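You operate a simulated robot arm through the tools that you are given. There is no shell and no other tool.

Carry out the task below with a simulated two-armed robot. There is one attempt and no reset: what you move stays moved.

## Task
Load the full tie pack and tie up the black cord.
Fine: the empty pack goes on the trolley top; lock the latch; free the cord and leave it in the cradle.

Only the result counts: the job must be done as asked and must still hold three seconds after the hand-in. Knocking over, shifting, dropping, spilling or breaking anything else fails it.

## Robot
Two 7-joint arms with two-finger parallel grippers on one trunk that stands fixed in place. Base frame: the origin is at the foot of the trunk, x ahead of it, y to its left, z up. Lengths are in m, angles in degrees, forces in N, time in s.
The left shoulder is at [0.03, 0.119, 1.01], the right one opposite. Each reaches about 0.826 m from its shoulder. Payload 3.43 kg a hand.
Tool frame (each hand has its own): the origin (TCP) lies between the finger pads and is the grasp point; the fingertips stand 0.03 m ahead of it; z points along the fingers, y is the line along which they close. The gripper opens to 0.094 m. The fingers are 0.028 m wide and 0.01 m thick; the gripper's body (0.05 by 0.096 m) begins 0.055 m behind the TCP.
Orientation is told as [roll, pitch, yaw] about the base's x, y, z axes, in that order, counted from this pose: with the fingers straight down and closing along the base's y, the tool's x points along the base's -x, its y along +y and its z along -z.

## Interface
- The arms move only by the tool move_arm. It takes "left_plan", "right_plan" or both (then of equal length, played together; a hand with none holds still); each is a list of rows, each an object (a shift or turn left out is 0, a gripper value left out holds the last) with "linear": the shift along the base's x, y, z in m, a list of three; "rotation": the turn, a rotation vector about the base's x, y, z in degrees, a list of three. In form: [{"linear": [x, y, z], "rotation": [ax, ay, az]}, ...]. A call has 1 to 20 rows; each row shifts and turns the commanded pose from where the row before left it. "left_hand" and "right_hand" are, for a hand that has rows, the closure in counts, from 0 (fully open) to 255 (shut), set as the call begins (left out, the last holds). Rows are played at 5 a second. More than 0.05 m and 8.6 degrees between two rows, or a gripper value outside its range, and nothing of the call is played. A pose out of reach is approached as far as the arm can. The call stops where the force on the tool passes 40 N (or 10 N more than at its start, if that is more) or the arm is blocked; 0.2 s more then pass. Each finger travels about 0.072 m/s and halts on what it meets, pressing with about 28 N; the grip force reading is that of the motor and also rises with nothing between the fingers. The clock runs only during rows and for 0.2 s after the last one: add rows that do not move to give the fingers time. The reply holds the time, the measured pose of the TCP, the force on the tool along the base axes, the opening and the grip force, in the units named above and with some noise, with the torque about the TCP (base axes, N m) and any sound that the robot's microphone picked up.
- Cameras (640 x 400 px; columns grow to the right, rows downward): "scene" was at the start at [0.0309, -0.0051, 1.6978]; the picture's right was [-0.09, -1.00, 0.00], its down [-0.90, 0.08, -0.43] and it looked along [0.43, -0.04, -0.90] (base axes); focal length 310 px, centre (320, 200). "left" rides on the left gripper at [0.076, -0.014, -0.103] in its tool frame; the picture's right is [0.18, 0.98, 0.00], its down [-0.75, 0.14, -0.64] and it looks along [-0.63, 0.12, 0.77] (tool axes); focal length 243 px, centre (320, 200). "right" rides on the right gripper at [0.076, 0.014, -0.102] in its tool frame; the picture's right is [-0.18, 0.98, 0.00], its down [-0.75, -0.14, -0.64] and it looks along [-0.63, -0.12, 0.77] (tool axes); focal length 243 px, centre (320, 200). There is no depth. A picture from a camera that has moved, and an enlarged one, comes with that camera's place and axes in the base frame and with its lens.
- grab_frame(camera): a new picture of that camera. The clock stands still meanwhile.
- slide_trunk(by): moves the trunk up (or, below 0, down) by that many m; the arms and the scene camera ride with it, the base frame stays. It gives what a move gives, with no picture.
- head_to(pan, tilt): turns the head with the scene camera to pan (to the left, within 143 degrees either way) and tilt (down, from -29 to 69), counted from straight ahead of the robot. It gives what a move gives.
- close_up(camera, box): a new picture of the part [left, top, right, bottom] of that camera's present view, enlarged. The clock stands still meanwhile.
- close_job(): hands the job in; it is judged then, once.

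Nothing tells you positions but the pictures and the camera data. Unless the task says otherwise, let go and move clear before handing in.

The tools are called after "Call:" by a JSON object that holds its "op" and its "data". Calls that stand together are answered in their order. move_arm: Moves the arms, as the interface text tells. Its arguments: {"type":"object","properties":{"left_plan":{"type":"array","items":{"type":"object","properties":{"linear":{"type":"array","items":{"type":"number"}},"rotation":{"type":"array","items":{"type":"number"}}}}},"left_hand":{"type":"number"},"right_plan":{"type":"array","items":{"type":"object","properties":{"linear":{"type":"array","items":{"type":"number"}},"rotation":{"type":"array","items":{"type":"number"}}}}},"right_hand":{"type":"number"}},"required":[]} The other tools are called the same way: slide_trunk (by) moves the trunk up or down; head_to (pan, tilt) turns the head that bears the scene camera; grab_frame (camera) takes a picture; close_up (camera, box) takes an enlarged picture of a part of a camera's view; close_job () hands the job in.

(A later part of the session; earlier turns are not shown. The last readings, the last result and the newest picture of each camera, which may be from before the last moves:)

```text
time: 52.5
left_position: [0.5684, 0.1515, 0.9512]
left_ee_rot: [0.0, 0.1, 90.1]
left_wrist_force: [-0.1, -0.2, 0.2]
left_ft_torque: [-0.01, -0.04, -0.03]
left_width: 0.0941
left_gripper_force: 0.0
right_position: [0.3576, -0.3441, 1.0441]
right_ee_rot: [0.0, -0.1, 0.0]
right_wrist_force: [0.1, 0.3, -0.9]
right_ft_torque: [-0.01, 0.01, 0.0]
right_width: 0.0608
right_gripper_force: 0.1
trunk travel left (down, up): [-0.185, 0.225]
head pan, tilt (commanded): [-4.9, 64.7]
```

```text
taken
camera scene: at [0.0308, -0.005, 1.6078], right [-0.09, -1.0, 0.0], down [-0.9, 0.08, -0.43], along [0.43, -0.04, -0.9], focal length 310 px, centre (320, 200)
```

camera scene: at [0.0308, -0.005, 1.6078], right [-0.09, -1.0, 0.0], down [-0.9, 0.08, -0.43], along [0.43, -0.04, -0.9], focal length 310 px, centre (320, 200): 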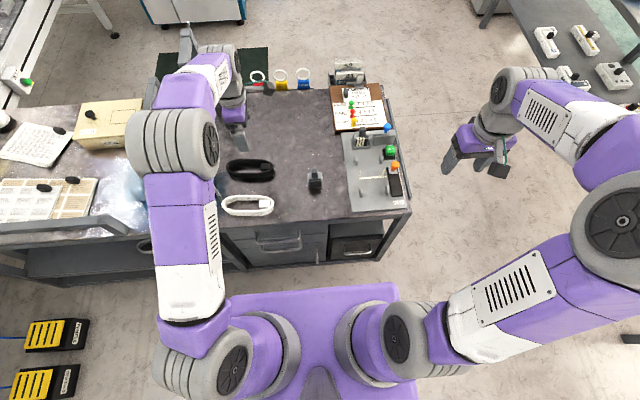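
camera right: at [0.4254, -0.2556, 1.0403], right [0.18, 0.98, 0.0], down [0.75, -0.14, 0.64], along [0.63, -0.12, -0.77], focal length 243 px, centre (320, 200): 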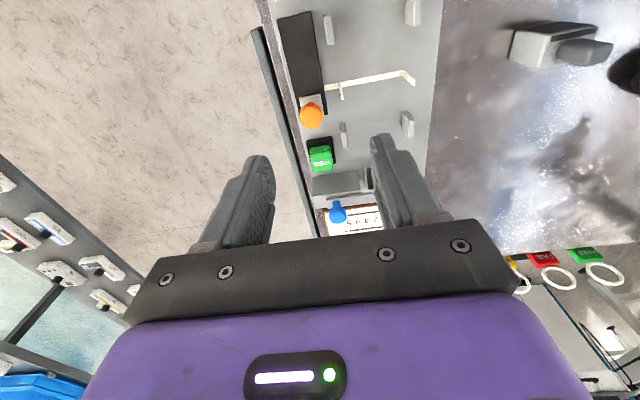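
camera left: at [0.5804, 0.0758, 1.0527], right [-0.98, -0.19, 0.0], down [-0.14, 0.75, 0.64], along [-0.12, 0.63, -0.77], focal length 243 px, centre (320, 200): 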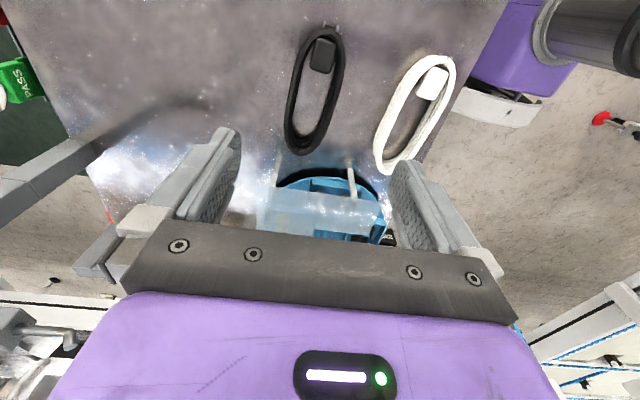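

Call:
{"op": "close_up", "data": {"camera": "left", "box": [240, 10, 400, 170]}}

Call:
{"op": "close_up", "data": {"camera": "scene", "box": [215, 145, 285, 195]}}

Call:
{"op": "close_up", "data": {"camera": "scene", "box": [335, 125, 415, 215]}}

```text
2.50 times, centred on (320, 90) of left
camera zoom: at [0.5804, 0.0758, 1.0527], right [-0.98, -0.19, 0.0], down [-0.14, 0.75, 0.64], along [-0.12, 0.63, -0.77], focal length 606 px, centre (320, 475)
```

zoom: 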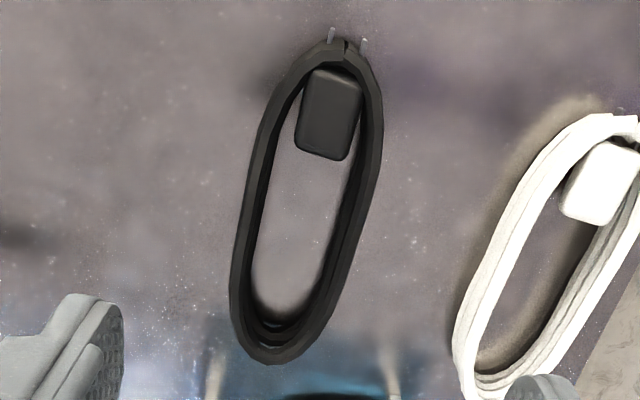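

```text
8.00 times, centred on (250, 170) of scene
camera zoom: at [0.0308, -0.005, 1.6078], right [-0.09, -1.0, 0.0], down [-0.9, 0.08, -0.43], along [0.43, -0.04, -0.9], focal length 2483 px, centre (880, 440)
```

zoom: 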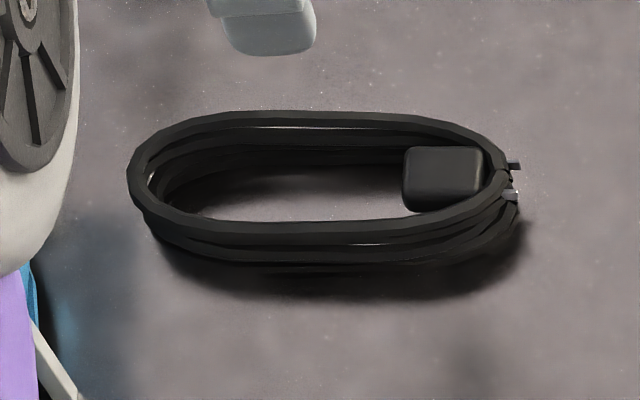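

```text
4.44 times, centred on (375, 170) of scene
camera zoom: at [0.0308, -0.005, 1.6078], right [-0.09, -1.0, 0.0], down [-0.9, 0.08, -0.43], along [0.43, -0.04, -0.9], focal length 1380 px, centre (76, 333)
```

zoom: 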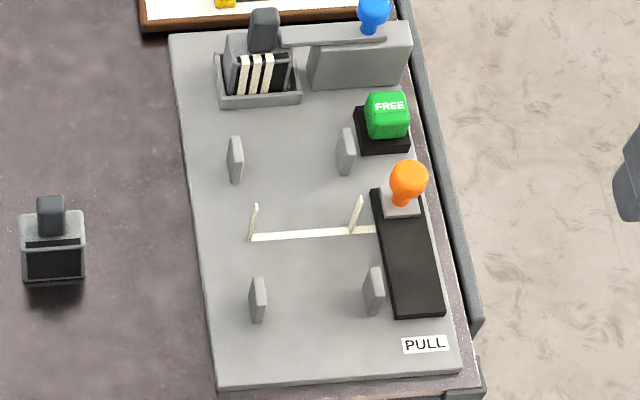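

The black coil is centred at about (0.572, 0.1745), is roughly 0.154 by 0.055 m, and its axis is turned about 5° from y. I'll bring the left hand down over the grip point near the plug end with yaw 85° and check again.

Call:
{"op": "move_arm", "data": {"left_plan": [{"linear": [0.0006, -0.0015, -0.03], "rotation": [0, 0, -5]}, {"linear": [0.0006, -0.0014, -0.03]}, {"linear": [0, 0, -0.03]}, {"linear": [0, 0, 0]}]}}

Call:
{"op": "grab_frame", "data": {"camera": "left"}}

Call:
{"op": "close_up", "data": {"camera": "left", "box": [220, 0, 420, 200]}}

Call:
{"op": "close_up", "data": {"camera": "scene", "box": [205, 100, 295, 200]}}

```text
time: 53.5
left_position: [0.5687, 0.1489, 0.8613]
left_ee_rot: [-0.1, 0.0, 85.0]
left_wrist_force: [0.2, -0.7, -0.6]
left_ft_torque: [-0.03, -0.02, 0.0]
left_width: 0.0942
left_gripper_force: 0.1
right_position: [0.3574, -0.3441, 1.0439]
right_ee_rot: [0.0, 0.0, 0.0]
right_wrist_force: [0.4, -0.6, 0.0]
right_ft_torque: [-0.03, -0.02, 0.01]
right_width: 0.0608
right_gripper_force: 0.1
trunk travel left (down, up): [-0.185, 0.225]
head pan, tilt (commanded): [-4.9, 64.7]
```

```text
taken
camera left: at [0.5732, 0.0715, 0.963], right [-1.0, -0.1, 0.0], down [-0.07, 0.76, 0.64], along [-0.06, 0.64, -0.77], focal length 243 px, centre (320, 200)
```

left: 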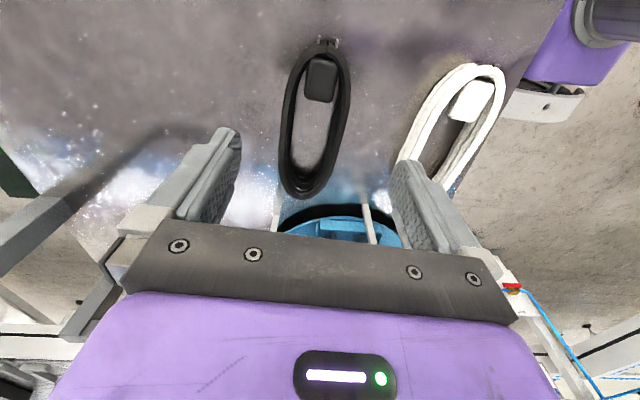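

```text
2.00 times, centred on (320, 100) of left
camera zoom: at [0.5732, 0.0715, 0.963], right [-1.0, -0.1, 0.0], down [-0.07, 0.76, 0.64], along [-0.06, 0.64, -0.77], focal length 485 px, centre (320, 400)
```

zoom: 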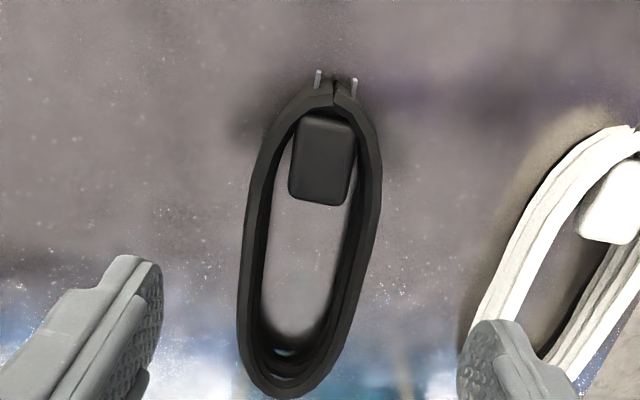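

```text
4.00 times, centred on (250, 150) of scene
camera zoom: at [0.0305, -0.0052, 1.6078], right [-0.09, -1.0, 0.0], down [-0.9, 0.08, -0.43], along [0.43, -0.04, -0.9], focal length 1242 px, centre (600, 400)
```

zoom: 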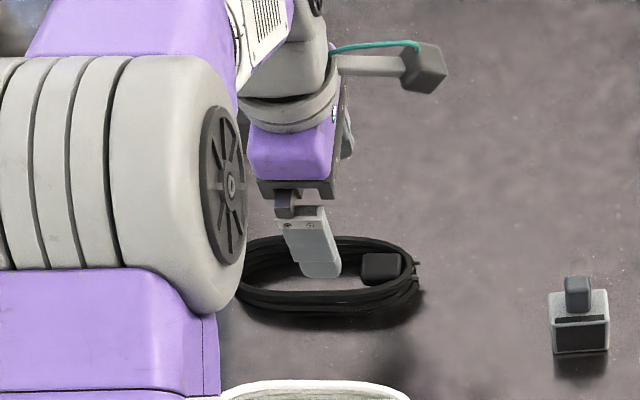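

The hand is centred over the coil. I'll lower it until the fingertips are a few millimetres above the table.

Call:
{"op": "move_arm", "data": {"left_plan": [{"linear": [0, 0, -0.04]}, {"linear": [0, 0, -0.03]}, {"linear": [0, 0, -0.02]}, {"linear": [0, 0, -0.008]}, {"linear": [0, 0, 0]}]}}

Call:
{"op": "grab_frame", "data": {"camera": "left"}}

Call:
{"op": "close_up", "data": {"camera": "right", "box": [480, 20, 640, 140]}}

Call:
{"op": "close_up", "data": {"camera": "scene", "box": [205, 120, 295, 200]}}

```text
time: 54.6
left_position: [0.5666, 0.1491, 0.7619]
left_ee_rot: [-0.1, -0.1, 85.0]
left_wrist_force: [0.3, 0.1, -0.2]
left_ft_torque: [0.04, 0.01, 0.0]
left_width: 0.094
left_gripper_force: 0.0
right_position: [0.3572, -0.343, 1.0436]
right_ee_rot: [0.0, 0.0, 0.0]
right_wrist_force: [0.1, -0.2, -0.1]
right_ft_torque: [0.01, -0.01, -0.03]
right_width: 0.061
right_gripper_force: 0.1
trunk travel left (down, up): [-0.185, 0.225]
head pan, tilt (commanded): [-4.9, 64.7]
```

```text
taken
camera left: at [0.5727, 0.0719, 0.8639], right [-1.0, -0.1, 0.0], down [-0.07, 0.76, 0.64], along [-0.06, 0.64, -0.77], focal length 243 px, centre (320, 200)
```

left: 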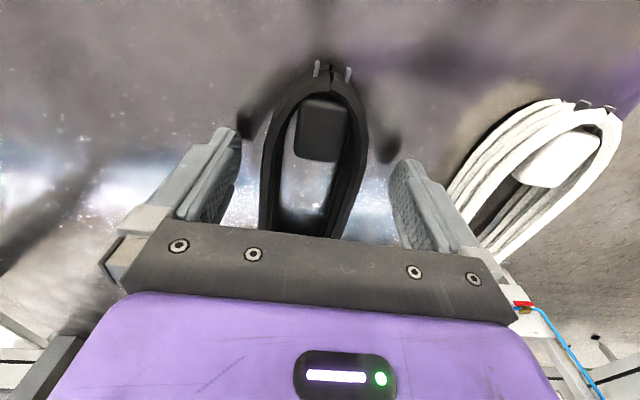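

```text
3.33 times, centred on (560, 80) of right
camera zoom: at [0.2808, -0.3298, 1.1457], right [0.18, 0.98, 0.0], down [0.75, -0.14, 0.64], along [0.63, -0.12, -0.77], focal length 809 px, centre (-480, 600)
```

zoom: 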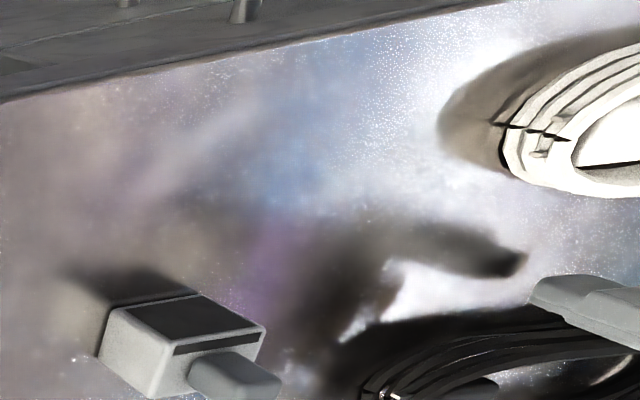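

```text
5.00 times, centred on (250, 160) of scene
camera zoom: at [0.0309, -0.0051, 1.6078], right [-0.09, -1.0, 0.0], down [-0.9, 0.08, -0.43], along [0.43, -0.04, -0.9], focal length 1552 px, centre (670, 400)
```

zoom: 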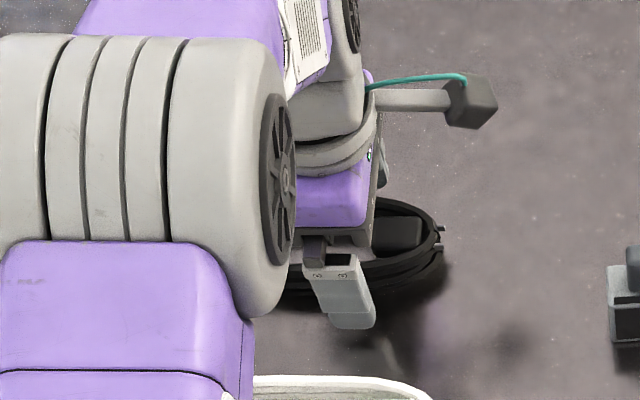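

Call:
{"op": "move_arm", "data": {"left_plan": [{"linear": [0.001, 0, -0.003]}, {"linear": [0, 0, 0]}, {"linear": [0, 0, 0]}, {"linear": [0, 0, 0]}], "left_hand": 135}}

Call:
{"op": "grab_frame", "data": {"camera": "left"}}

Call:
{"op": "close_up", "data": {"camera": "scene", "box": [205, 120, 295, 200]}}

```text
time: 55.6
left_position: [0.5694, 0.1484, 0.7602]
left_ee_rot: [-0.2, 0.0, 85.0]
left_wrist_force: [4.8, 0.3, 7.9]
left_ft_torque: [-0.19, -0.02, 0.05]
left_width: 0.0633
left_gripper_force: 28.1
right_position: [0.3574, -0.3436, 1.0441]
right_ee_rot: [0.0, 0.0, 0.0]
right_wrist_force: [0.6, 0.2, -0.2]
right_ft_torque: [-0.02, 0.03, -0.01]
right_width: 0.0607
right_gripper_force: 0.1
trunk travel left (down, up): [-0.185, 0.225]
head pan, tilt (commanded): [-4.9, 64.7]
```

```text
taken
camera left: at [0.5748, 0.0711, 0.8619], right [-1.0, -0.1, 0.0], down [-0.08, 0.76, 0.64], along [-0.06, 0.64, -0.77], focal length 243 px, centre (320, 200)
```

left: 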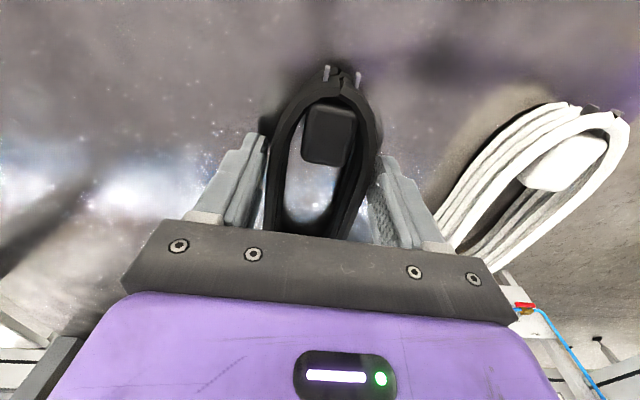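

```text
5.00 times, centred on (250, 160) of scene
camera zoom: at [0.0305, -0.0054, 1.6078], right [-0.09, -1.0, 0.0], down [-0.9, 0.08, -0.43], along [0.43, -0.04, -0.9], focal length 1552 px, centre (670, 400)
```

zoom: 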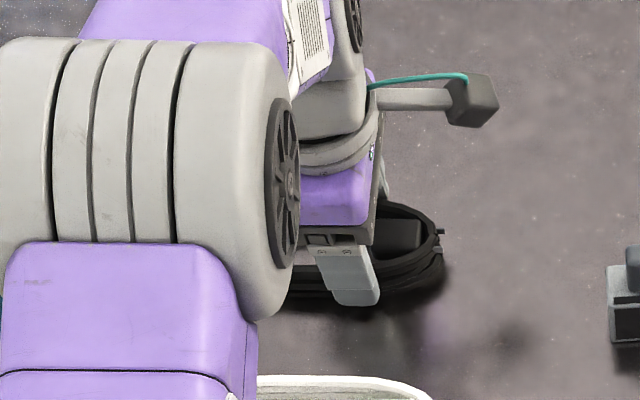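

The coil is gripped at 0.063 m. I'll lift a little and check the hold.

Call:
{"op": "move_arm", "data": {"left_plan": [{"linear": [0, 0, 0.005]}, {"linear": [0, 0, 0.01]}, {"linear": [0, 0, 0.02]}, {"linear": [0, 0, 0.02]}, {"linear": [0, 0, 0]}]}}

Call:
{"op": "grab_frame", "data": {"camera": "left"}}

Call:
{"op": "close_up", "data": {"camera": "scene", "box": [205, 100, 325, 200]}}

Call:
{"op": "grab_frame", "data": {"camera": "right"}}

```text
time: 56.9
left_position: [0.5685, 0.1487, 0.8154]
left_ee_rot: [0.0, 0.0, 85.0]
left_wrist_force: [0.1, -0.8, -1.6]
left_ft_torque: [-0.06, -0.01, 0.01]
left_width: 0.0632
left_gripper_force: 28.2
right_position: [0.3584, -0.3438, 1.0437]
right_ee_rot: [0.0, 0.0, 0.0]
right_wrist_force: [0.7, -0.9, 0.6]
right_ft_torque: [0.01, 0.01, 0.02]
right_width: 0.0608
right_gripper_force: 0.0
trunk travel left (down, up): [-0.185, 0.225]
head pan, tilt (commanded): [-4.9, 64.7]
```

```text
taken
camera left: at [0.5742, 0.071, 0.9178], right [-1.0, -0.1, 0.0], down [-0.07, 0.76, 0.64], along [-0.06, 0.64, -0.77], focal length 243 px, centre (320, 200)
```

left: 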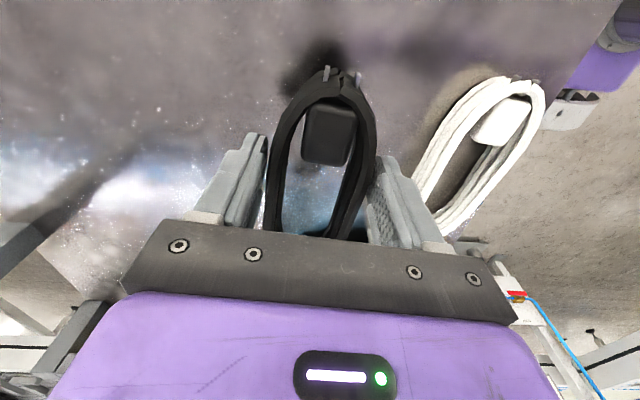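

```text
4.00 times, centred on (265, 150) of scene
camera zoom: at [0.0312, -0.005, 1.6077], right [-0.09, -1.0, 0.0], down [-0.9, 0.08, -0.43], along [0.43, -0.04, -0.9], focal length 1242 px, centre (540, 400)
```

zoom: 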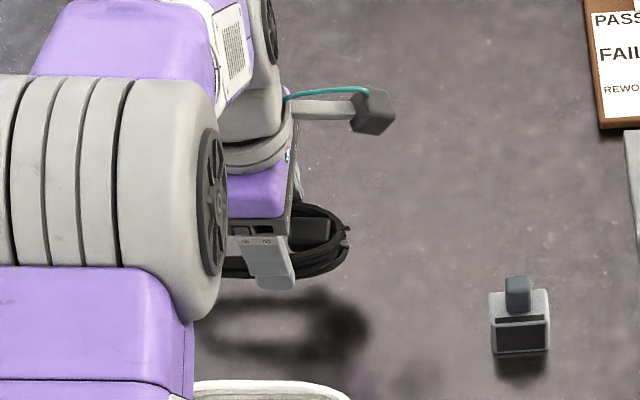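

```text
taken
camera right: at [0.281, -0.3297, 1.1457], right [0.18, 0.98, 0.0], down [0.75, -0.14, 0.64], along [0.63, -0.12, -0.77], focal length 243 px, centre (320, 200)
```

right: 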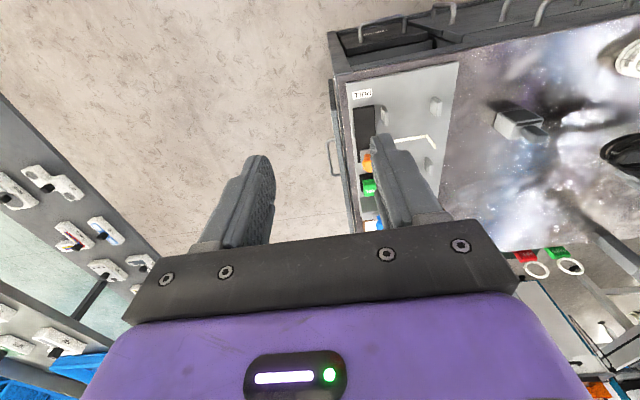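

The cord is held. I'll raise it, turn it to lie along x while carrying it over the cradle, and move the right arm further aside.

Call:
{"op": "move_arm", "data": {"left_plan": [{"linear": [0, 0, 0.035]}, {"linear": [0, 0, 0.035]}, {"linear": [0, 0, 0.035]}, {"linear": [-0.00795, -0.0326, 0], "rotation": [0, 0, -7.727]}, {"linear": [-0.00795, -0.0326, 0], "rotation": [0, 0, -7.727]}, {"linear": [-0.00795, -0.0326, 0], "rotation": [0, 0, -7.727]}, {"linear": [-0.00795, -0.0326, 0], "rotation": [0, 0, -7.727]}, {"linear": [-0.00795, -0.0326, 0], "rotation": [0, 0, -7.727]}, {"linear": [-0.00795, -0.0326, 0], "rotation": [0, 0, -7.727]}, {"linear": [-0.00795, -0.0326, 0], "rotation": [0, 0, -7.727]}, {"linear": [-0.00795, -0.0326, 0], "rotation": [0, 0, -7.727]}, {"linear": [-0.00795, -0.0326, 0], "rotation": [0, 0, -7.727]}, {"linear": [-0.00795, -0.0326, 0], "rotation": [0, 0, -7.727]}, {"linear": [-0.00795, -0.0326, 0], "rotation": [0, 0, -7.727]}, {"linear": [0, 0, 0]}], "right_plan": [{"linear": [-0.006, -0.012, 0]}, {"linear": [-0.006, -0.012, 0]}, {"linear": [-0.006, -0.012, 0]}, {"linear": [-0.006, -0.012, 0]}, {"linear": [-0.006, -0.012, 0]}, {"linear": [-0.006, -0.012, 0]}, {"linear": [-0.006, -0.012, 0]}, {"linear": [-0.006, -0.012, 0]}, {"linear": [-0.006, -0.012, 0]}, {"linear": [0, 0, 0]}, {"linear": [0, 0, 0]}, {"linear": [0, 0, 0]}, {"linear": [0, 0, 0]}, {"linear": [0, 0, 0]}, {"linear": [0, 0, 0]}]}}

Call:
{"op": "grab_frame", "data": {"camera": "left"}}

Call:
{"op": "grab_frame", "data": {"camera": "scene"}}

Call:
{"op": "grab_frame", "data": {"camera": "right"}}

```text
time: 60.0
left_position: [0.4815, -0.2102, 0.9173]
left_ee_rot: [0.0, -0.1, -0.1]
left_wrist_force: [-0.3, 0.3, -1.3]
left_ft_torque: [0.03, 0.02, 0.02]
left_width: 0.0635
left_gripper_force: 27.8
right_position: [0.3042, -0.4547, 1.0459]
right_ee_rot: [0.0, -0.1, -0.1]
right_wrist_force: [-0.2, -0.3, 0.0]
right_ft_torque: [0.02, -0.02, 0.01]
right_width: 0.0605
right_gripper_force: 0.1
trunk travel left (down, up): [-0.185, 0.225]
head pan, tilt (commanded): [-4.9, 64.7]
```

```text
taken
camera left: at [0.4036, -0.2257, 1.0199], right [-0.18, 0.98, 0.0], down [0.75, 0.14, 0.64], along [0.63, 0.12, -0.77], focal length 243 px, centre (320, 200)
```

left: 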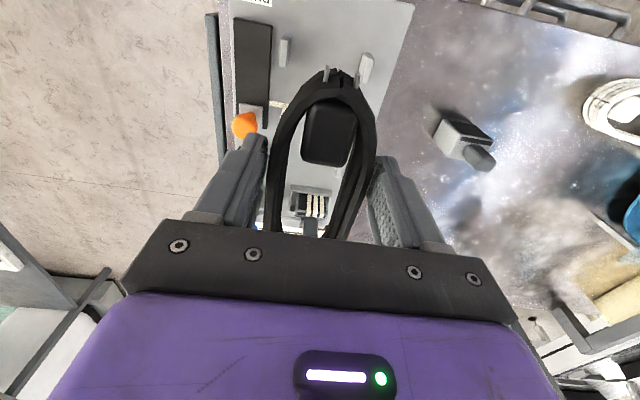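

```text
taken
camera scene: at [0.031, -0.0048, 1.6078], right [-0.09, -1.0, 0.0], down [-0.9, 0.08, -0.43], along [0.43, -0.04, -0.9], focal length 310 px, centre (320, 200)
```

scene: 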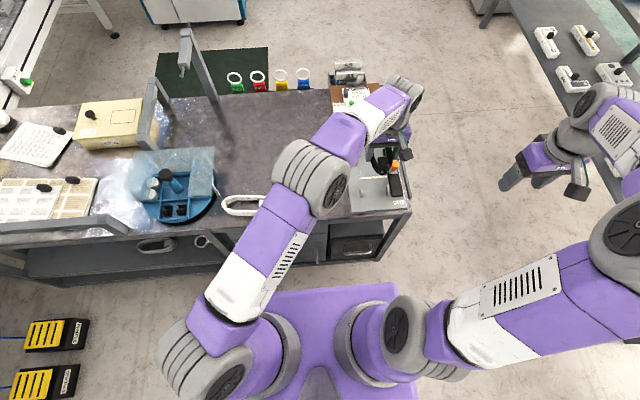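

```text
taken
camera right: at [0.2283, -0.4406, 1.148], right [0.18, 0.98, 0.0], down [0.75, -0.14, 0.64], along [0.63, -0.12, -0.77], focal length 243 px, centre (320, 200)
```

right: 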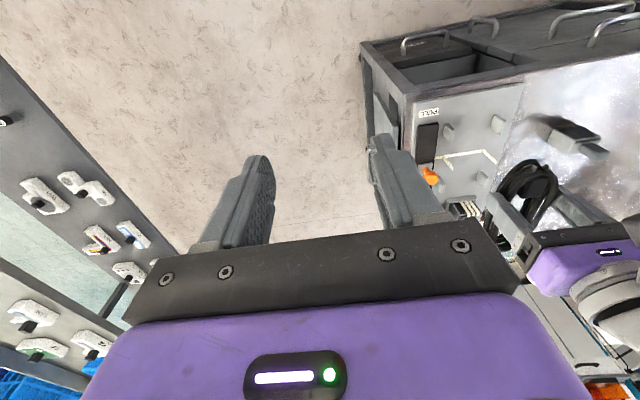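

Call:
{"op": "close_up", "data": {"camera": "right", "box": [400, 90, 600, 260]}}

Call:
{"op": "close_up", "data": {"camera": "left", "box": [220, 30, 420, 240]}}

Call:
{"op": "close_up", "data": {"camera": "scene", "box": [340, 110, 420, 220]}}

```text
2.35 times, centred on (500, 175) of right
camera zoom: at [0.2283, -0.4406, 1.148], right [0.18, 0.98, 0.0], down [0.75, -0.14, 0.64], along [0.63, -0.12, -0.77], focal length 571 px, centre (-104, 259)
```

zoom: 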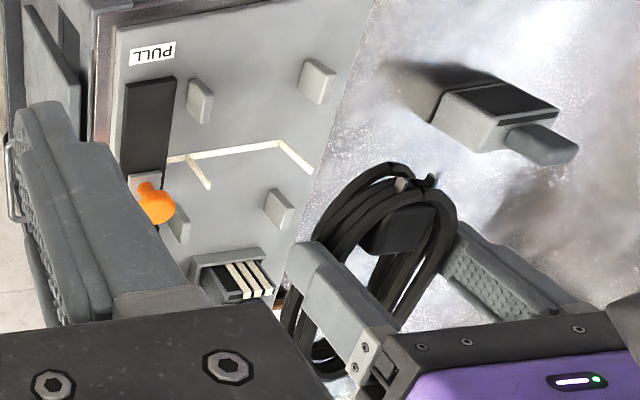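

```text
1.90 times, centred on (320, 135) of left
camera zoom: at [0.4036, -0.2257, 1.0199], right [-0.18, 0.98, 0.0], down [0.75, 0.14, 0.64], along [0.63, 0.12, -0.77], focal length 462 px, centre (320, 324)
```

zoom: 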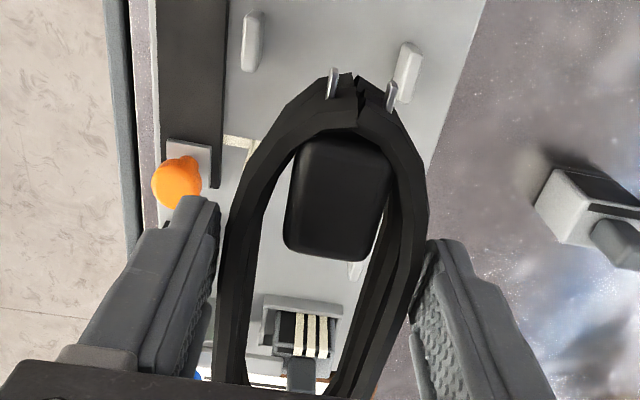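

```text
3.64 times, centred on (380, 165) of scene
camera zoom: at [0.031, -0.0048, 1.6078], right [-0.09, -1.0, 0.0], down [-0.9, 0.08, -0.43], along [0.43, -0.04, -0.9], focal length 1129 px, centre (102, 327)
```

zoom: 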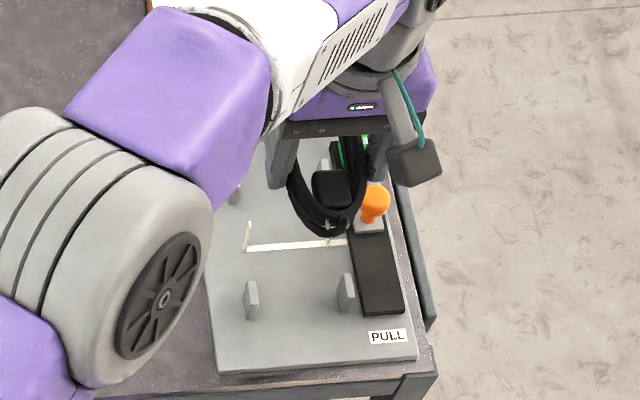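

The coil sits level and square in the hand, where I expected it. I'll measure the pegs and tie uprights from the current cameras before lowering.

Call:
{"op": "close_up", "data": {"camera": "left", "box": [240, 20, 400, 120]}}

Call:
{"op": "close_up", "data": {"camera": "right", "box": [420, 95, 550, 200]}}

Call:
{"op": "close_up", "data": {"camera": "scene", "box": [360, 145, 420, 215]}}

```text
4.00 times, centred on (320, 70) of left
camera zoom: at [0.4036, -0.2257, 1.0199], right [-0.18, 0.98, 0.0], down [0.75, 0.14, 0.64], along [0.63, 0.12, -0.77], focal length 970 px, centre (320, 720)
```

zoom: 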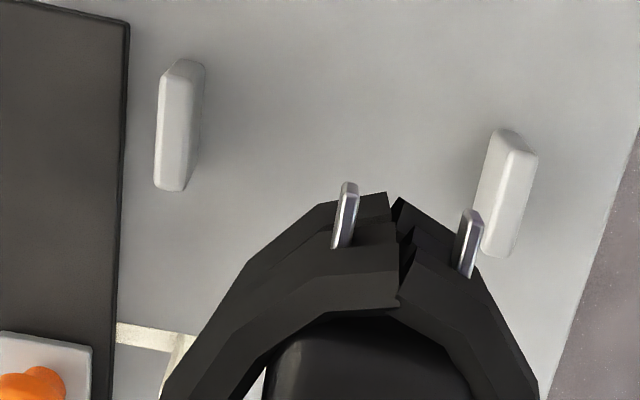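

```text
3.81 times, centred on (485, 148) of right
camera zoom: at [0.2283, -0.4406, 1.148], right [0.18, 0.98, 0.0], down [0.75, -0.14, 0.64], along [0.63, -0.12, -0.77], focal length 924 px, centre (-309, 400)
```

zoom: 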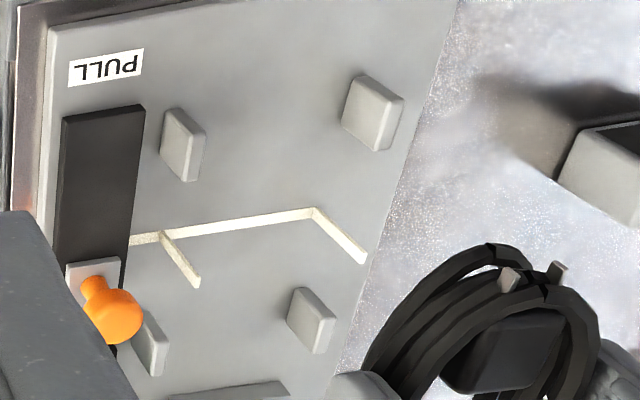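

```text
5.71 times, centred on (390, 180) of scene
camera zoom: at [0.031, -0.0048, 1.6078], right [-0.09, -1.0, 0.0], down [-0.9, 0.08, -0.43], along [0.43, -0.04, -0.9], focal length 1774 px, centre (-80, 314)
```

zoom: 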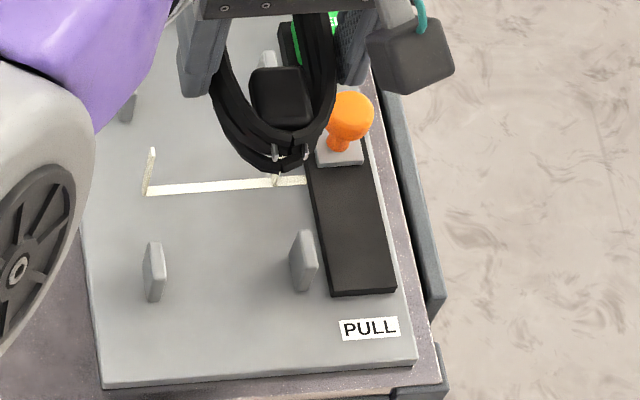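

Everything lines up: cradle centre y ≈ -0.210, tie x 0.503 to 0.509, pegs ending at x 0.460, and fingers at x ≈ 0.4815. I'll lower the cord toward the cradle.

Call:
{"op": "move_arm", "data": {"left_plan": [{"linear": [0, 0, -0.04]}, {"linear": [0, 0, -0.03]}, {"linear": [0, 0, -0.025]}, {"linear": [0, 0, -0.01]}, {"linear": [0, 0, 0]}]}}

Call:
{"op": "grab_frame", "data": {"camera": "left"}}

Call:
{"op": "close_up", "data": {"camera": "right", "box": [420, 95, 570, 220]}}

Call:
{"op": "close_up", "data": {"camera": "scene", "box": [345, 130, 425, 215]}}

```text
time: 61.2
left_position: [0.4801, -0.2106, 0.8126]
left_ee_rot: [0.0, 0.0, -0.1]
left_wrist_force: [0.1, 1.7, -2.1]
left_ft_torque: [0.0, 0.01, 0.01]
left_width: 0.0634
left_gripper_force: 27.5
right_position: [0.3044, -0.4552, 1.0461]
right_ee_rot: [0.0, 0.0, 0.1]
right_wrist_force: [0.0, -0.1, 0.3]
right_ft_torque: [0.01, -0.01, 0.0]
right_width: 0.0611
right_gripper_force: 0.2
trunk travel left (down, up): [-0.185, 0.225]
head pan, tilt (commanded): [-4.9, 64.7]
```

```text
taken
camera left: at [0.4018, -0.2254, 0.9149], right [-0.18, 0.98, 0.0], down [0.75, 0.14, 0.64], along [0.63, 0.12, -0.77], focal length 243 px, centre (320, 200)
```

left: 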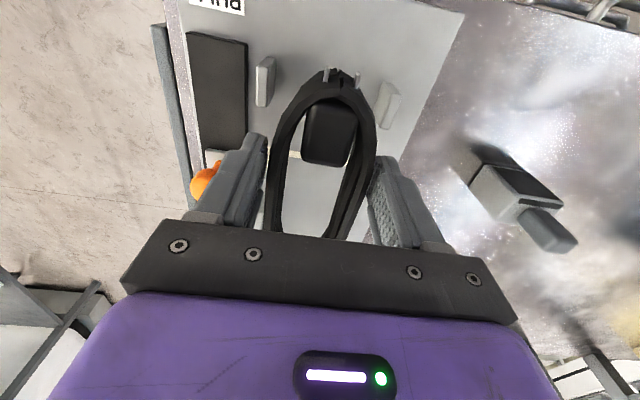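

```text
3.20 times, centred on (495, 158) of right
camera zoom: at [0.2284, -0.4409, 1.1478], right [0.18, 0.98, 0.0], down [0.75, -0.14, 0.64], along [0.63, -0.12, -0.77], focal length 776 px, centre (-240, 336)
```

zoom: 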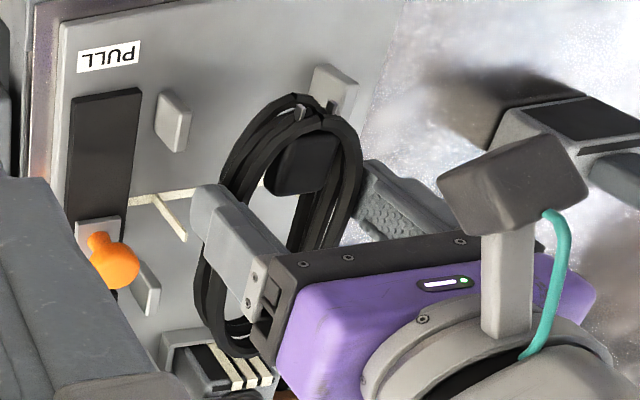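

```text
4.71 times, centred on (385, 172) of scene
camera zoom: at [0.0311, -0.0052, 1.6078], right [-0.09, -1.0, 0.0], down [-0.9, 0.08, -0.43], along [0.43, -0.04, -0.9], focal length 1461 px, centre (14, 329)
```

zoom: 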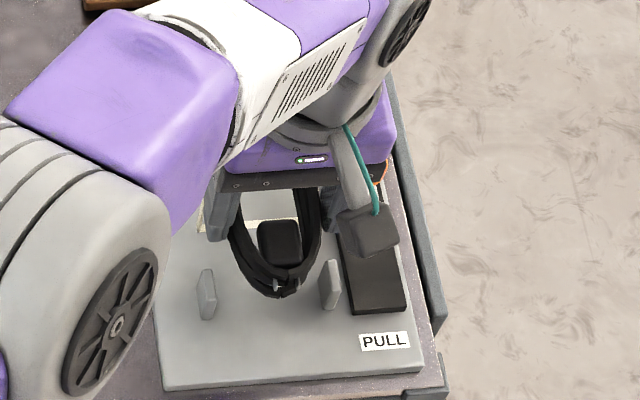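

Call:
{"op": "move_arm", "data": {"left_plan": [{"linear": [0.001, 0, -0.008]}, {"linear": [0, 0, -0.008]}, {"linear": [0, 0, -0.006]}, {"linear": [0, 0, 0]}]}}

Call:
{"op": "close_up", "data": {"camera": "left", "box": [220, 30, 420, 240]}}

Call:
{"op": "close_up", "data": {"camera": "right", "box": [430, 95, 560, 200]}}

```text
time: 62.2
left_position: [0.4819, -0.2093, 0.7935]
left_ee_rot: [0.1, 0.0, 0.0]
left_wrist_force: [-0.3, 0.0, -0.8]
left_ft_torque: [-0.01, 0.02, 0.0]
left_width: 0.0636
left_gripper_force: 28.0
right_position: [0.3041, -0.455, 1.046]
right_ee_rot: [0.0, 0.0, 0.0]
right_wrist_force: [1.0, 0.0, -0.4]
right_ft_torque: [-0.02, 0.02, -0.03]
right_width: 0.0607
right_gripper_force: 0.0
trunk travel left (down, up): [-0.185, 0.225]
head pan, tilt (commanded): [-4.9, 64.7]
```

```text
1.90 times, centred on (320, 135) of left
camera zoom: at [0.4043, -0.2252, 0.8946], right [-0.18, 0.98, 0.0], down [0.75, 0.14, 0.64], along [0.63, 0.12, -0.77], focal length 462 px, centre (320, 324)
```

zoom: 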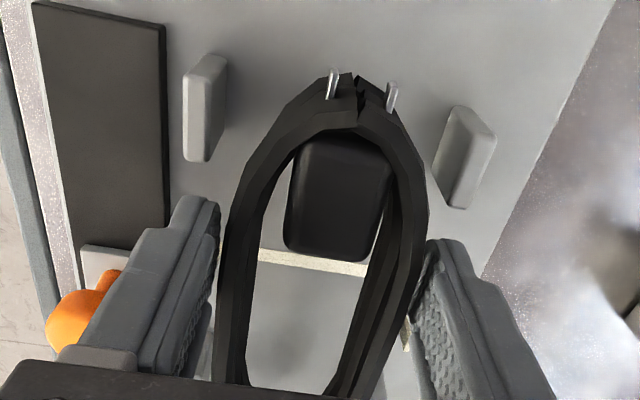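

```text
3.81 times, centred on (495, 148) of right
camera zoom: at [0.2283, -0.4409, 1.1479], right [0.18, 0.98, 0.0], down [0.75, -0.14, 0.64], along [0.63, -0.12, -0.77], focal length 924 px, centre (-347, 400)
```

zoom: 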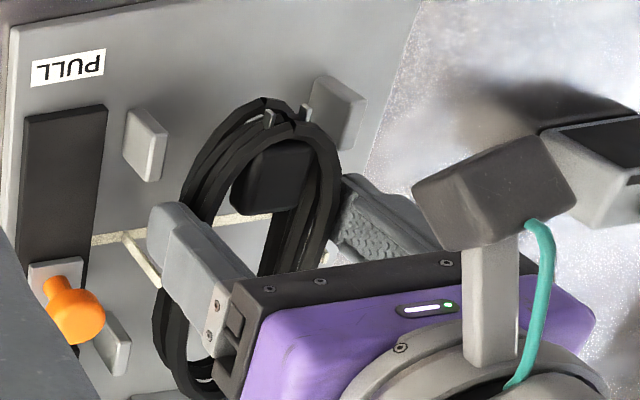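

Call:
{"op": "move_arm", "data": {"left_plan": [{"linear": [0, 0, -0.006]}, {"linear": [0, 0, -0.006]}, {"linear": [0, 0, -0.004]}, {"linear": [0, 0, 0]}]}}

Call:
{"op": "close_up", "data": {"camera": "left", "box": [220, 30, 420, 240]}}

Call:
{"op": "close_up", "data": {"camera": "right", "box": [430, 95, 560, 200]}}

Call:
{"op": "close_up", "data": {"camera": "scene", "box": [345, 130, 425, 215]}}

```text
time: 63.2
left_position: [0.4837, -0.2107, 0.7786]
left_ee_rot: [0.1, 0.0, 0.0]
left_wrist_force: [-0.4, 0.1, -1.8]
left_ft_torque: [-0.01, 0.05, 0.02]
left_width: 0.0637
left_gripper_force: 28.4
right_position: [0.305, -0.4556, 1.0466]
right_ee_rot: [-0.2, 0.0, 0.0]
right_wrist_force: [0.1, 0.1, -0.4]
right_ft_torque: [0.02, -0.02, 0.03]
right_width: 0.061
right_gripper_force: 0.0
trunk travel left (down, up): [-0.185, 0.225]
head pan, tilt (commanded): [-4.9, 64.7]
```

```text
1.90 times, centred on (320, 135) of left
camera zoom: at [0.4042, -0.2254, 0.8792], right [-0.18, 0.98, 0.0], down [0.75, 0.14, 0.64], along [0.63, 0.12, -0.77], focal length 462 px, centre (320, 324)
```

zoom: 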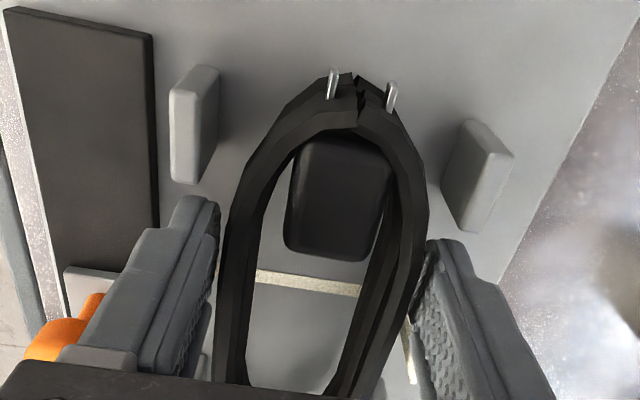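

```text
3.81 times, centred on (495, 148) of right
camera zoom: at [0.2283, -0.4409, 1.1478], right [0.18, 0.98, 0.0], down [0.75, -0.14, 0.64], along [0.63, -0.12, -0.77], focal length 924 px, centre (-347, 400)
```

zoom: 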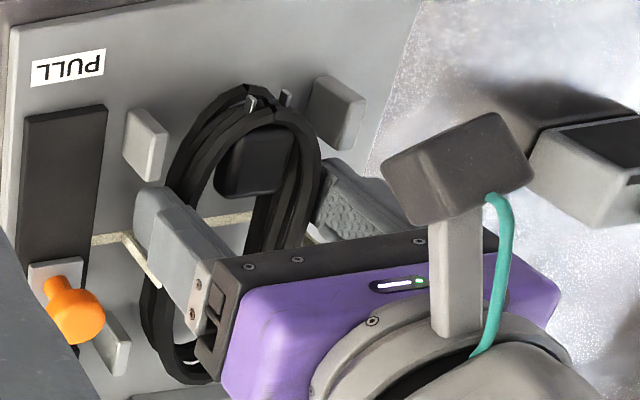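

```text
4.71 times, centred on (385, 172) of scene
camera zoom: at [0.031, -0.0052, 1.6078], right [-0.09, -1.0, 0.0], down [-0.9, 0.08, -0.43], along [0.43, -0.04, -0.9], focal length 1461 px, centre (14, 329)
```

zoom: 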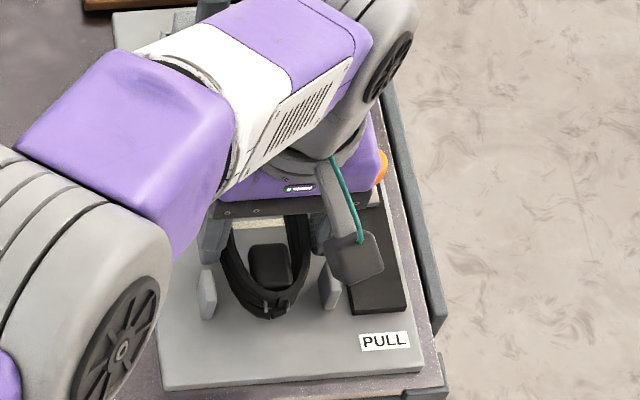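

Call:
{"op": "move_arm", "data": {"left_plan": [{"linear": [0, 0, -0.003]}, {"linear": [0, 0, -0.003]}, {"linear": [0, 0, 0]}]}}

```text
time: 64.0
left_position: [0.4805, -0.2089, 0.771]
left_ee_rot: [-0.1, 0.0, 0.0]
left_wrist_force: [-0.6, 0.1, -1.6]
left_ft_torque: [0.0, 0.04, 0.0]
left_width: 0.0634
left_gripper_force: 28.2
right_position: [0.3053, -0.4546, 1.047]
right_ee_rot: [0.0, 0.0, 0.0]
right_wrist_force: [0.3, -0.3, 0.3]
right_ft_torque: [0.04, 0.0, 0.01]
right_width: 0.0608
right_gripper_force: 0.0
trunk travel left (down, up): [-0.185, 0.225]
head pan, tilt (commanded): [-4.9, 64.7]
```

Call:
{"op": "move_arm", "data": {"left_plan": [{"linear": [0, 0, -0.0015]}, {"linear": [0, 0, -0.0015]}, {"linear": [0, 0, 0]}]}}

Call:
{"op": "close_up", "data": {"camera": "left", "box": [220, 30, 420, 240]}}

```text
time: 64.8
left_position: [0.4814, -0.2103, 0.7692]
left_ee_rot: [-0.1, -0.2, -0.1]
left_wrist_force: [-0.7, 4.8, 21.2]
left_ft_torque: [0.51, 0.58, 0.03]
left_width: 0.0635
left_gripper_force: 27.8
right_position: [0.3042, -0.454, 1.0481]
right_ee_rot: [-0.2, 0.0, -0.1]
right_wrist_force: [-0.5, 0.0, -0.1]
right_ft_torque: [-0.02, -0.01, -0.01]
right_width: 0.0607
right_gripper_force: 0.2
trunk travel left (down, up): [-0.185, 0.225]
head pan, tilt (commanded): [-4.9, 64.7]
```

```text
1.90 times, centred on (320, 135) of left
camera zoom: at [0.4027, -0.2249, 0.8717], right [-0.18, 0.98, 0.0], down [0.75, 0.14, 0.64], along [0.63, 0.12, -0.76], focal length 462 px, centre (320, 324)
```

zoom: 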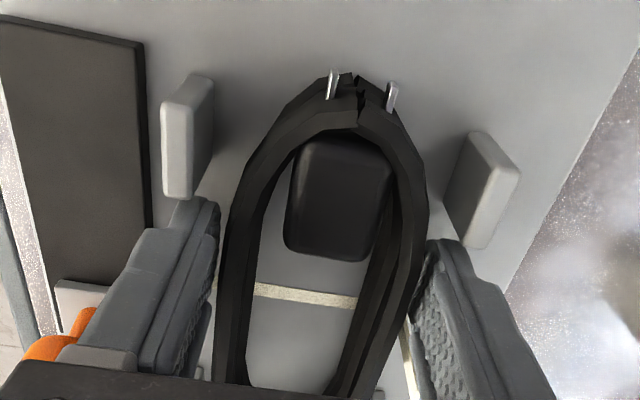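

The coil is seated on the board, with 21 N of contact force. I'll ease off slightly and open the fingers a little to release it.

Call:
{"op": "move_arm", "data": {"left_plan": [{"linear": [0, 0, 0.001]}, {"linear": [0, 0, 0]}, {"linear": [0, 0, 0]}, {"linear": [0, 0, 0]}], "left_hand": 54}}

Call:
{"op": "close_up", "data": {"camera": "left", "box": [220, 30, 420, 240]}}

```text
time: 65.8
left_position: [0.4813, -0.2104, 0.768]
left_ee_rot: [0.0, 0.1, -0.1]
left_wrist_force: [0.3, 0.7, 0.0]
left_ft_torque: [0.01, 0.0, 0.03]
left_width: 0.074
left_gripper_force: 0.0
right_position: [0.3066, -0.4553, 1.0476]
right_ee_rot: [0.1, -0.1, -0.1]
right_wrist_force: [0.7, 0.0, 0.7]
right_ft_torque: [0.0, -0.01, 0.04]
right_width: 0.0608
right_gripper_force: 0.2
trunk travel left (down, up): [-0.185, 0.225]
head pan, tilt (commanded): [-4.9, 64.7]
```

```text
1.90 times, centred on (320, 135) of left
camera zoom: at [0.4032, -0.2259, 0.8702], right [-0.18, 0.98, 0.0], down [0.75, 0.14, 0.64], along [0.63, 0.12, -0.77], focal length 462 px, centre (320, 324)
```

zoom: 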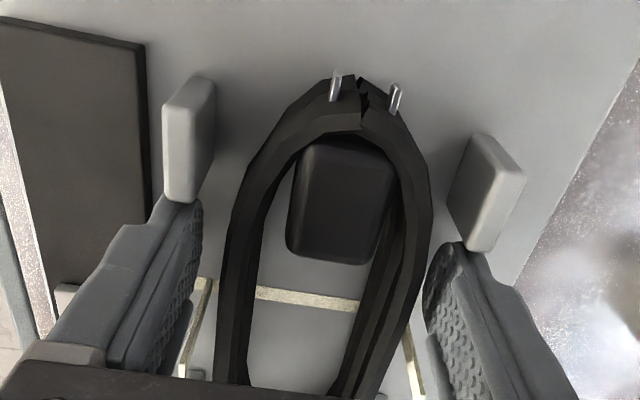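

Released cleanly; the coil lies between the pegs and the tie uprights. I'll lift straight up.

Call:
{"op": "move_arm", "data": {"left_plan": [{"linear": [0, 0, 0.01]}, {"linear": [0, 0, 0.02]}, {"linear": [0, 0, 0.04]}, {"linear": [0, 0, 0.05]}, {"linear": [0, 0, 0.05]}, {"linear": [-0.01, 0.045, 0]}, {"linear": [-0.01, 0.045, 0]}, {"linear": [-0.01, 0.045, 0]}, {"linear": [-0.01, 0.045, 0.01]}, {"linear": [-0.01, 0.045, 0.01]}, {"linear": [-0.01, 0.045, 0.01]}, {"linear": [-0.01, 0.045, 0.01]}, {"linear": [0, 0, 0]}]}}

Call:
{"op": "grab_frame", "data": {"camera": "scene"}}

Call:
{"op": "close_up", "data": {"camera": "scene", "box": [340, 115, 420, 215]}}

Call:
{"op": "grab_frame", "data": {"camera": "left"}}

```text
time: 68.7
left_position: [0.4118, 0.1037, 0.976]
left_ee_rot: [0.1, 0.0, -0.1]
left_wrist_force: [1.1, -0.3, 0.1]
left_ft_torque: [0.04, 0.01, -0.01]
left_width: 0.0744
left_gripper_force: 0.0
right_position: [0.3052, -0.4548, 1.046]
right_ee_rot: [0.0, 0.1, 0.1]
right_wrist_force: [-0.6, 0.3, -0.6]
right_ft_torque: [0.05, 0.02, -0.01]
right_width: 0.0609
right_gripper_force: 0.0
trunk travel left (down, up): [-0.185, 0.225]
head pan, tilt (commanded): [-4.9, 64.7]
```

```text
taken
camera scene: at [0.0312, -0.0058, 1.6077], right [-0.09, -1.0, 0.0], down [-0.9, 0.08, -0.43], along [0.43, -0.04, -0.9], focal length 310 px, centre (320, 200)
```

scene: 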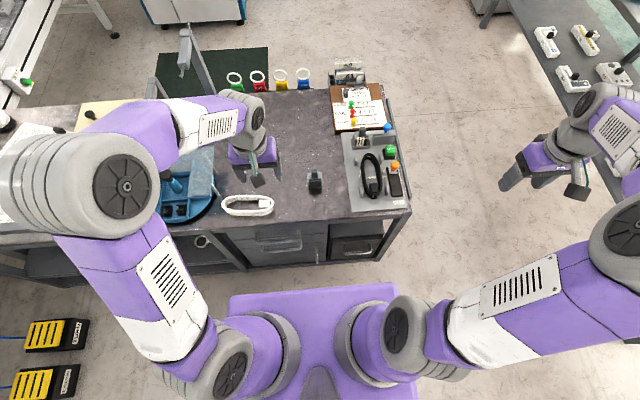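

```text
4.00 times, centred on (380, 165) of scene
camera zoom: at [0.0312, -0.0058, 1.6077], right [-0.09, -1.0, 0.0], down [-0.9, 0.08, -0.43], along [0.43, -0.04, -0.9], focal length 1242 px, centre (80, 340)
```

zoom: 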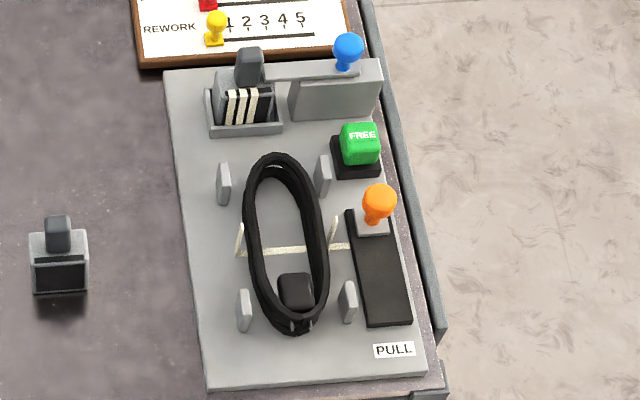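

```text
taken
camera left: at [0.3341, 0.0878, 1.0775], right [-0.18, 0.98, 0.0], down [0.75, 0.14, 0.64], along [0.63, 0.12, -0.77], focal length 243 px, centre (320, 200)
```

left: 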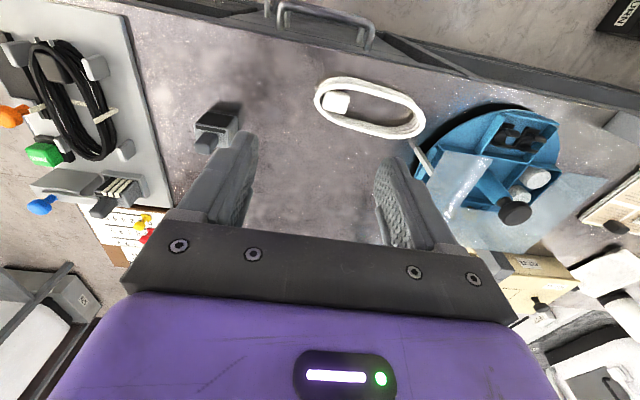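

The cord lies in the cradle inside the tie's U, so the orange PULL slider is next. I'll bring the right hand over it.

Call:
{"op": "move_arm", "data": {"right_plan": [{"linear": [0.027, 0.0243, -0.022]}, {"linear": [0.027, 0.0243, -0.022]}, {"linear": [0.027, 0.0243, -0.022]}, {"linear": [0.027, 0.0243, -0.022]}, {"linear": [0.027, 0.0243, -0.022]}, {"linear": [0.027, 0.0243, -0.022]}, {"linear": [0.027, 0.0243, -0.022]}, {"linear": [0, 0, 0]}], "right_hand": 120}}

Call:
{"op": "grab_frame", "data": {"camera": "right"}}

Call:
{"op": "close_up", "data": {"camera": "right", "box": [230, 30, 430, 200]}}

Call:
{"op": "close_up", "data": {"camera": "scene", "box": [340, 115, 420, 215]}}

```text
time: 70.5
left_position: [0.4119, 0.103, 0.9765]
left_ee_rot: [-0.1, 0.0, 0.0]
left_wrist_force: [-0.1, 0.9, 0.1]
left_ft_torque: [0.0, -0.02, -0.01]
left_width: 0.074
left_gripper_force: 0.0
right_position: [0.4948, -0.2872, 0.8903]
right_ee_rot: [0.1, -0.1, 0.0]
right_wrist_force: [0.6, -1.3, -0.7]
right_ft_torque: [0.0, 0.02, 0.0]
right_width: 0.0496
right_gripper_force: 0.2
trunk travel left (down, up): [-0.185, 0.225]
head pan, tilt (commanded): [-4.9, 64.7]
```

```text
taken
camera right: at [0.4179, -0.2727, 0.9914], right [0.18, 0.98, 0.0], down [0.75, -0.14, 0.64], along [0.63, -0.12, -0.77], focal length 243 px, centre (320, 200)
```

right: 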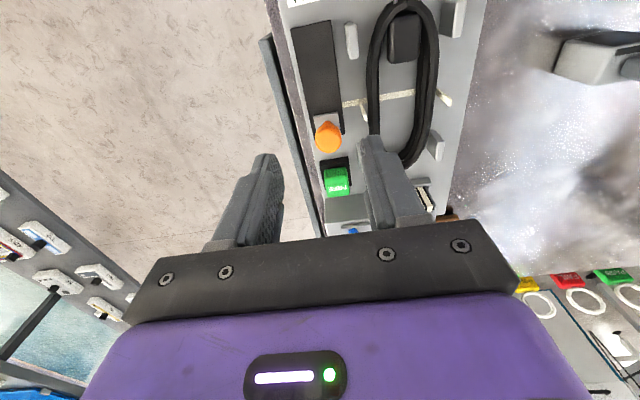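

```text
2.35 times, centred on (330, 115) of right
camera zoom: at [0.4179, -0.2727, 0.9914], right [0.18, 0.98, 0.0], down [0.75, -0.14, 0.64], along [0.63, -0.12, -0.77], focal length 571 px, centre (296, 400)
```

zoom: 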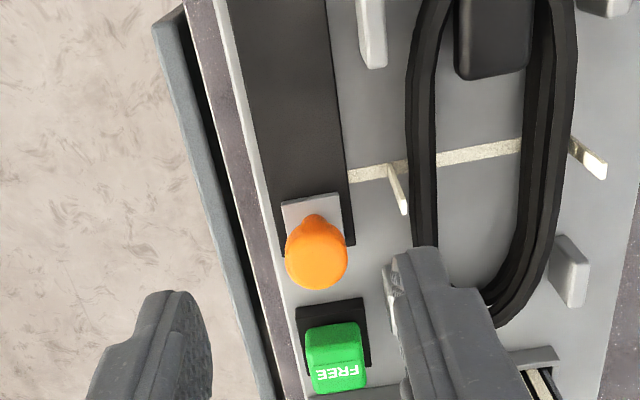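

```text
4.00 times, centred on (380, 165) of scene
camera zoom: at [0.0303, -0.0052, 1.6078], right [-0.09, -1.0, 0.0], down [-0.9, 0.08, -0.43], along [0.43, -0.04, -0.9], focal length 1242 px, centre (80, 340)
```

zoom: 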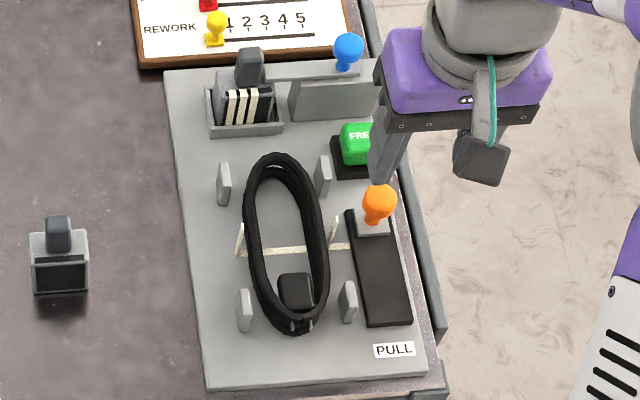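

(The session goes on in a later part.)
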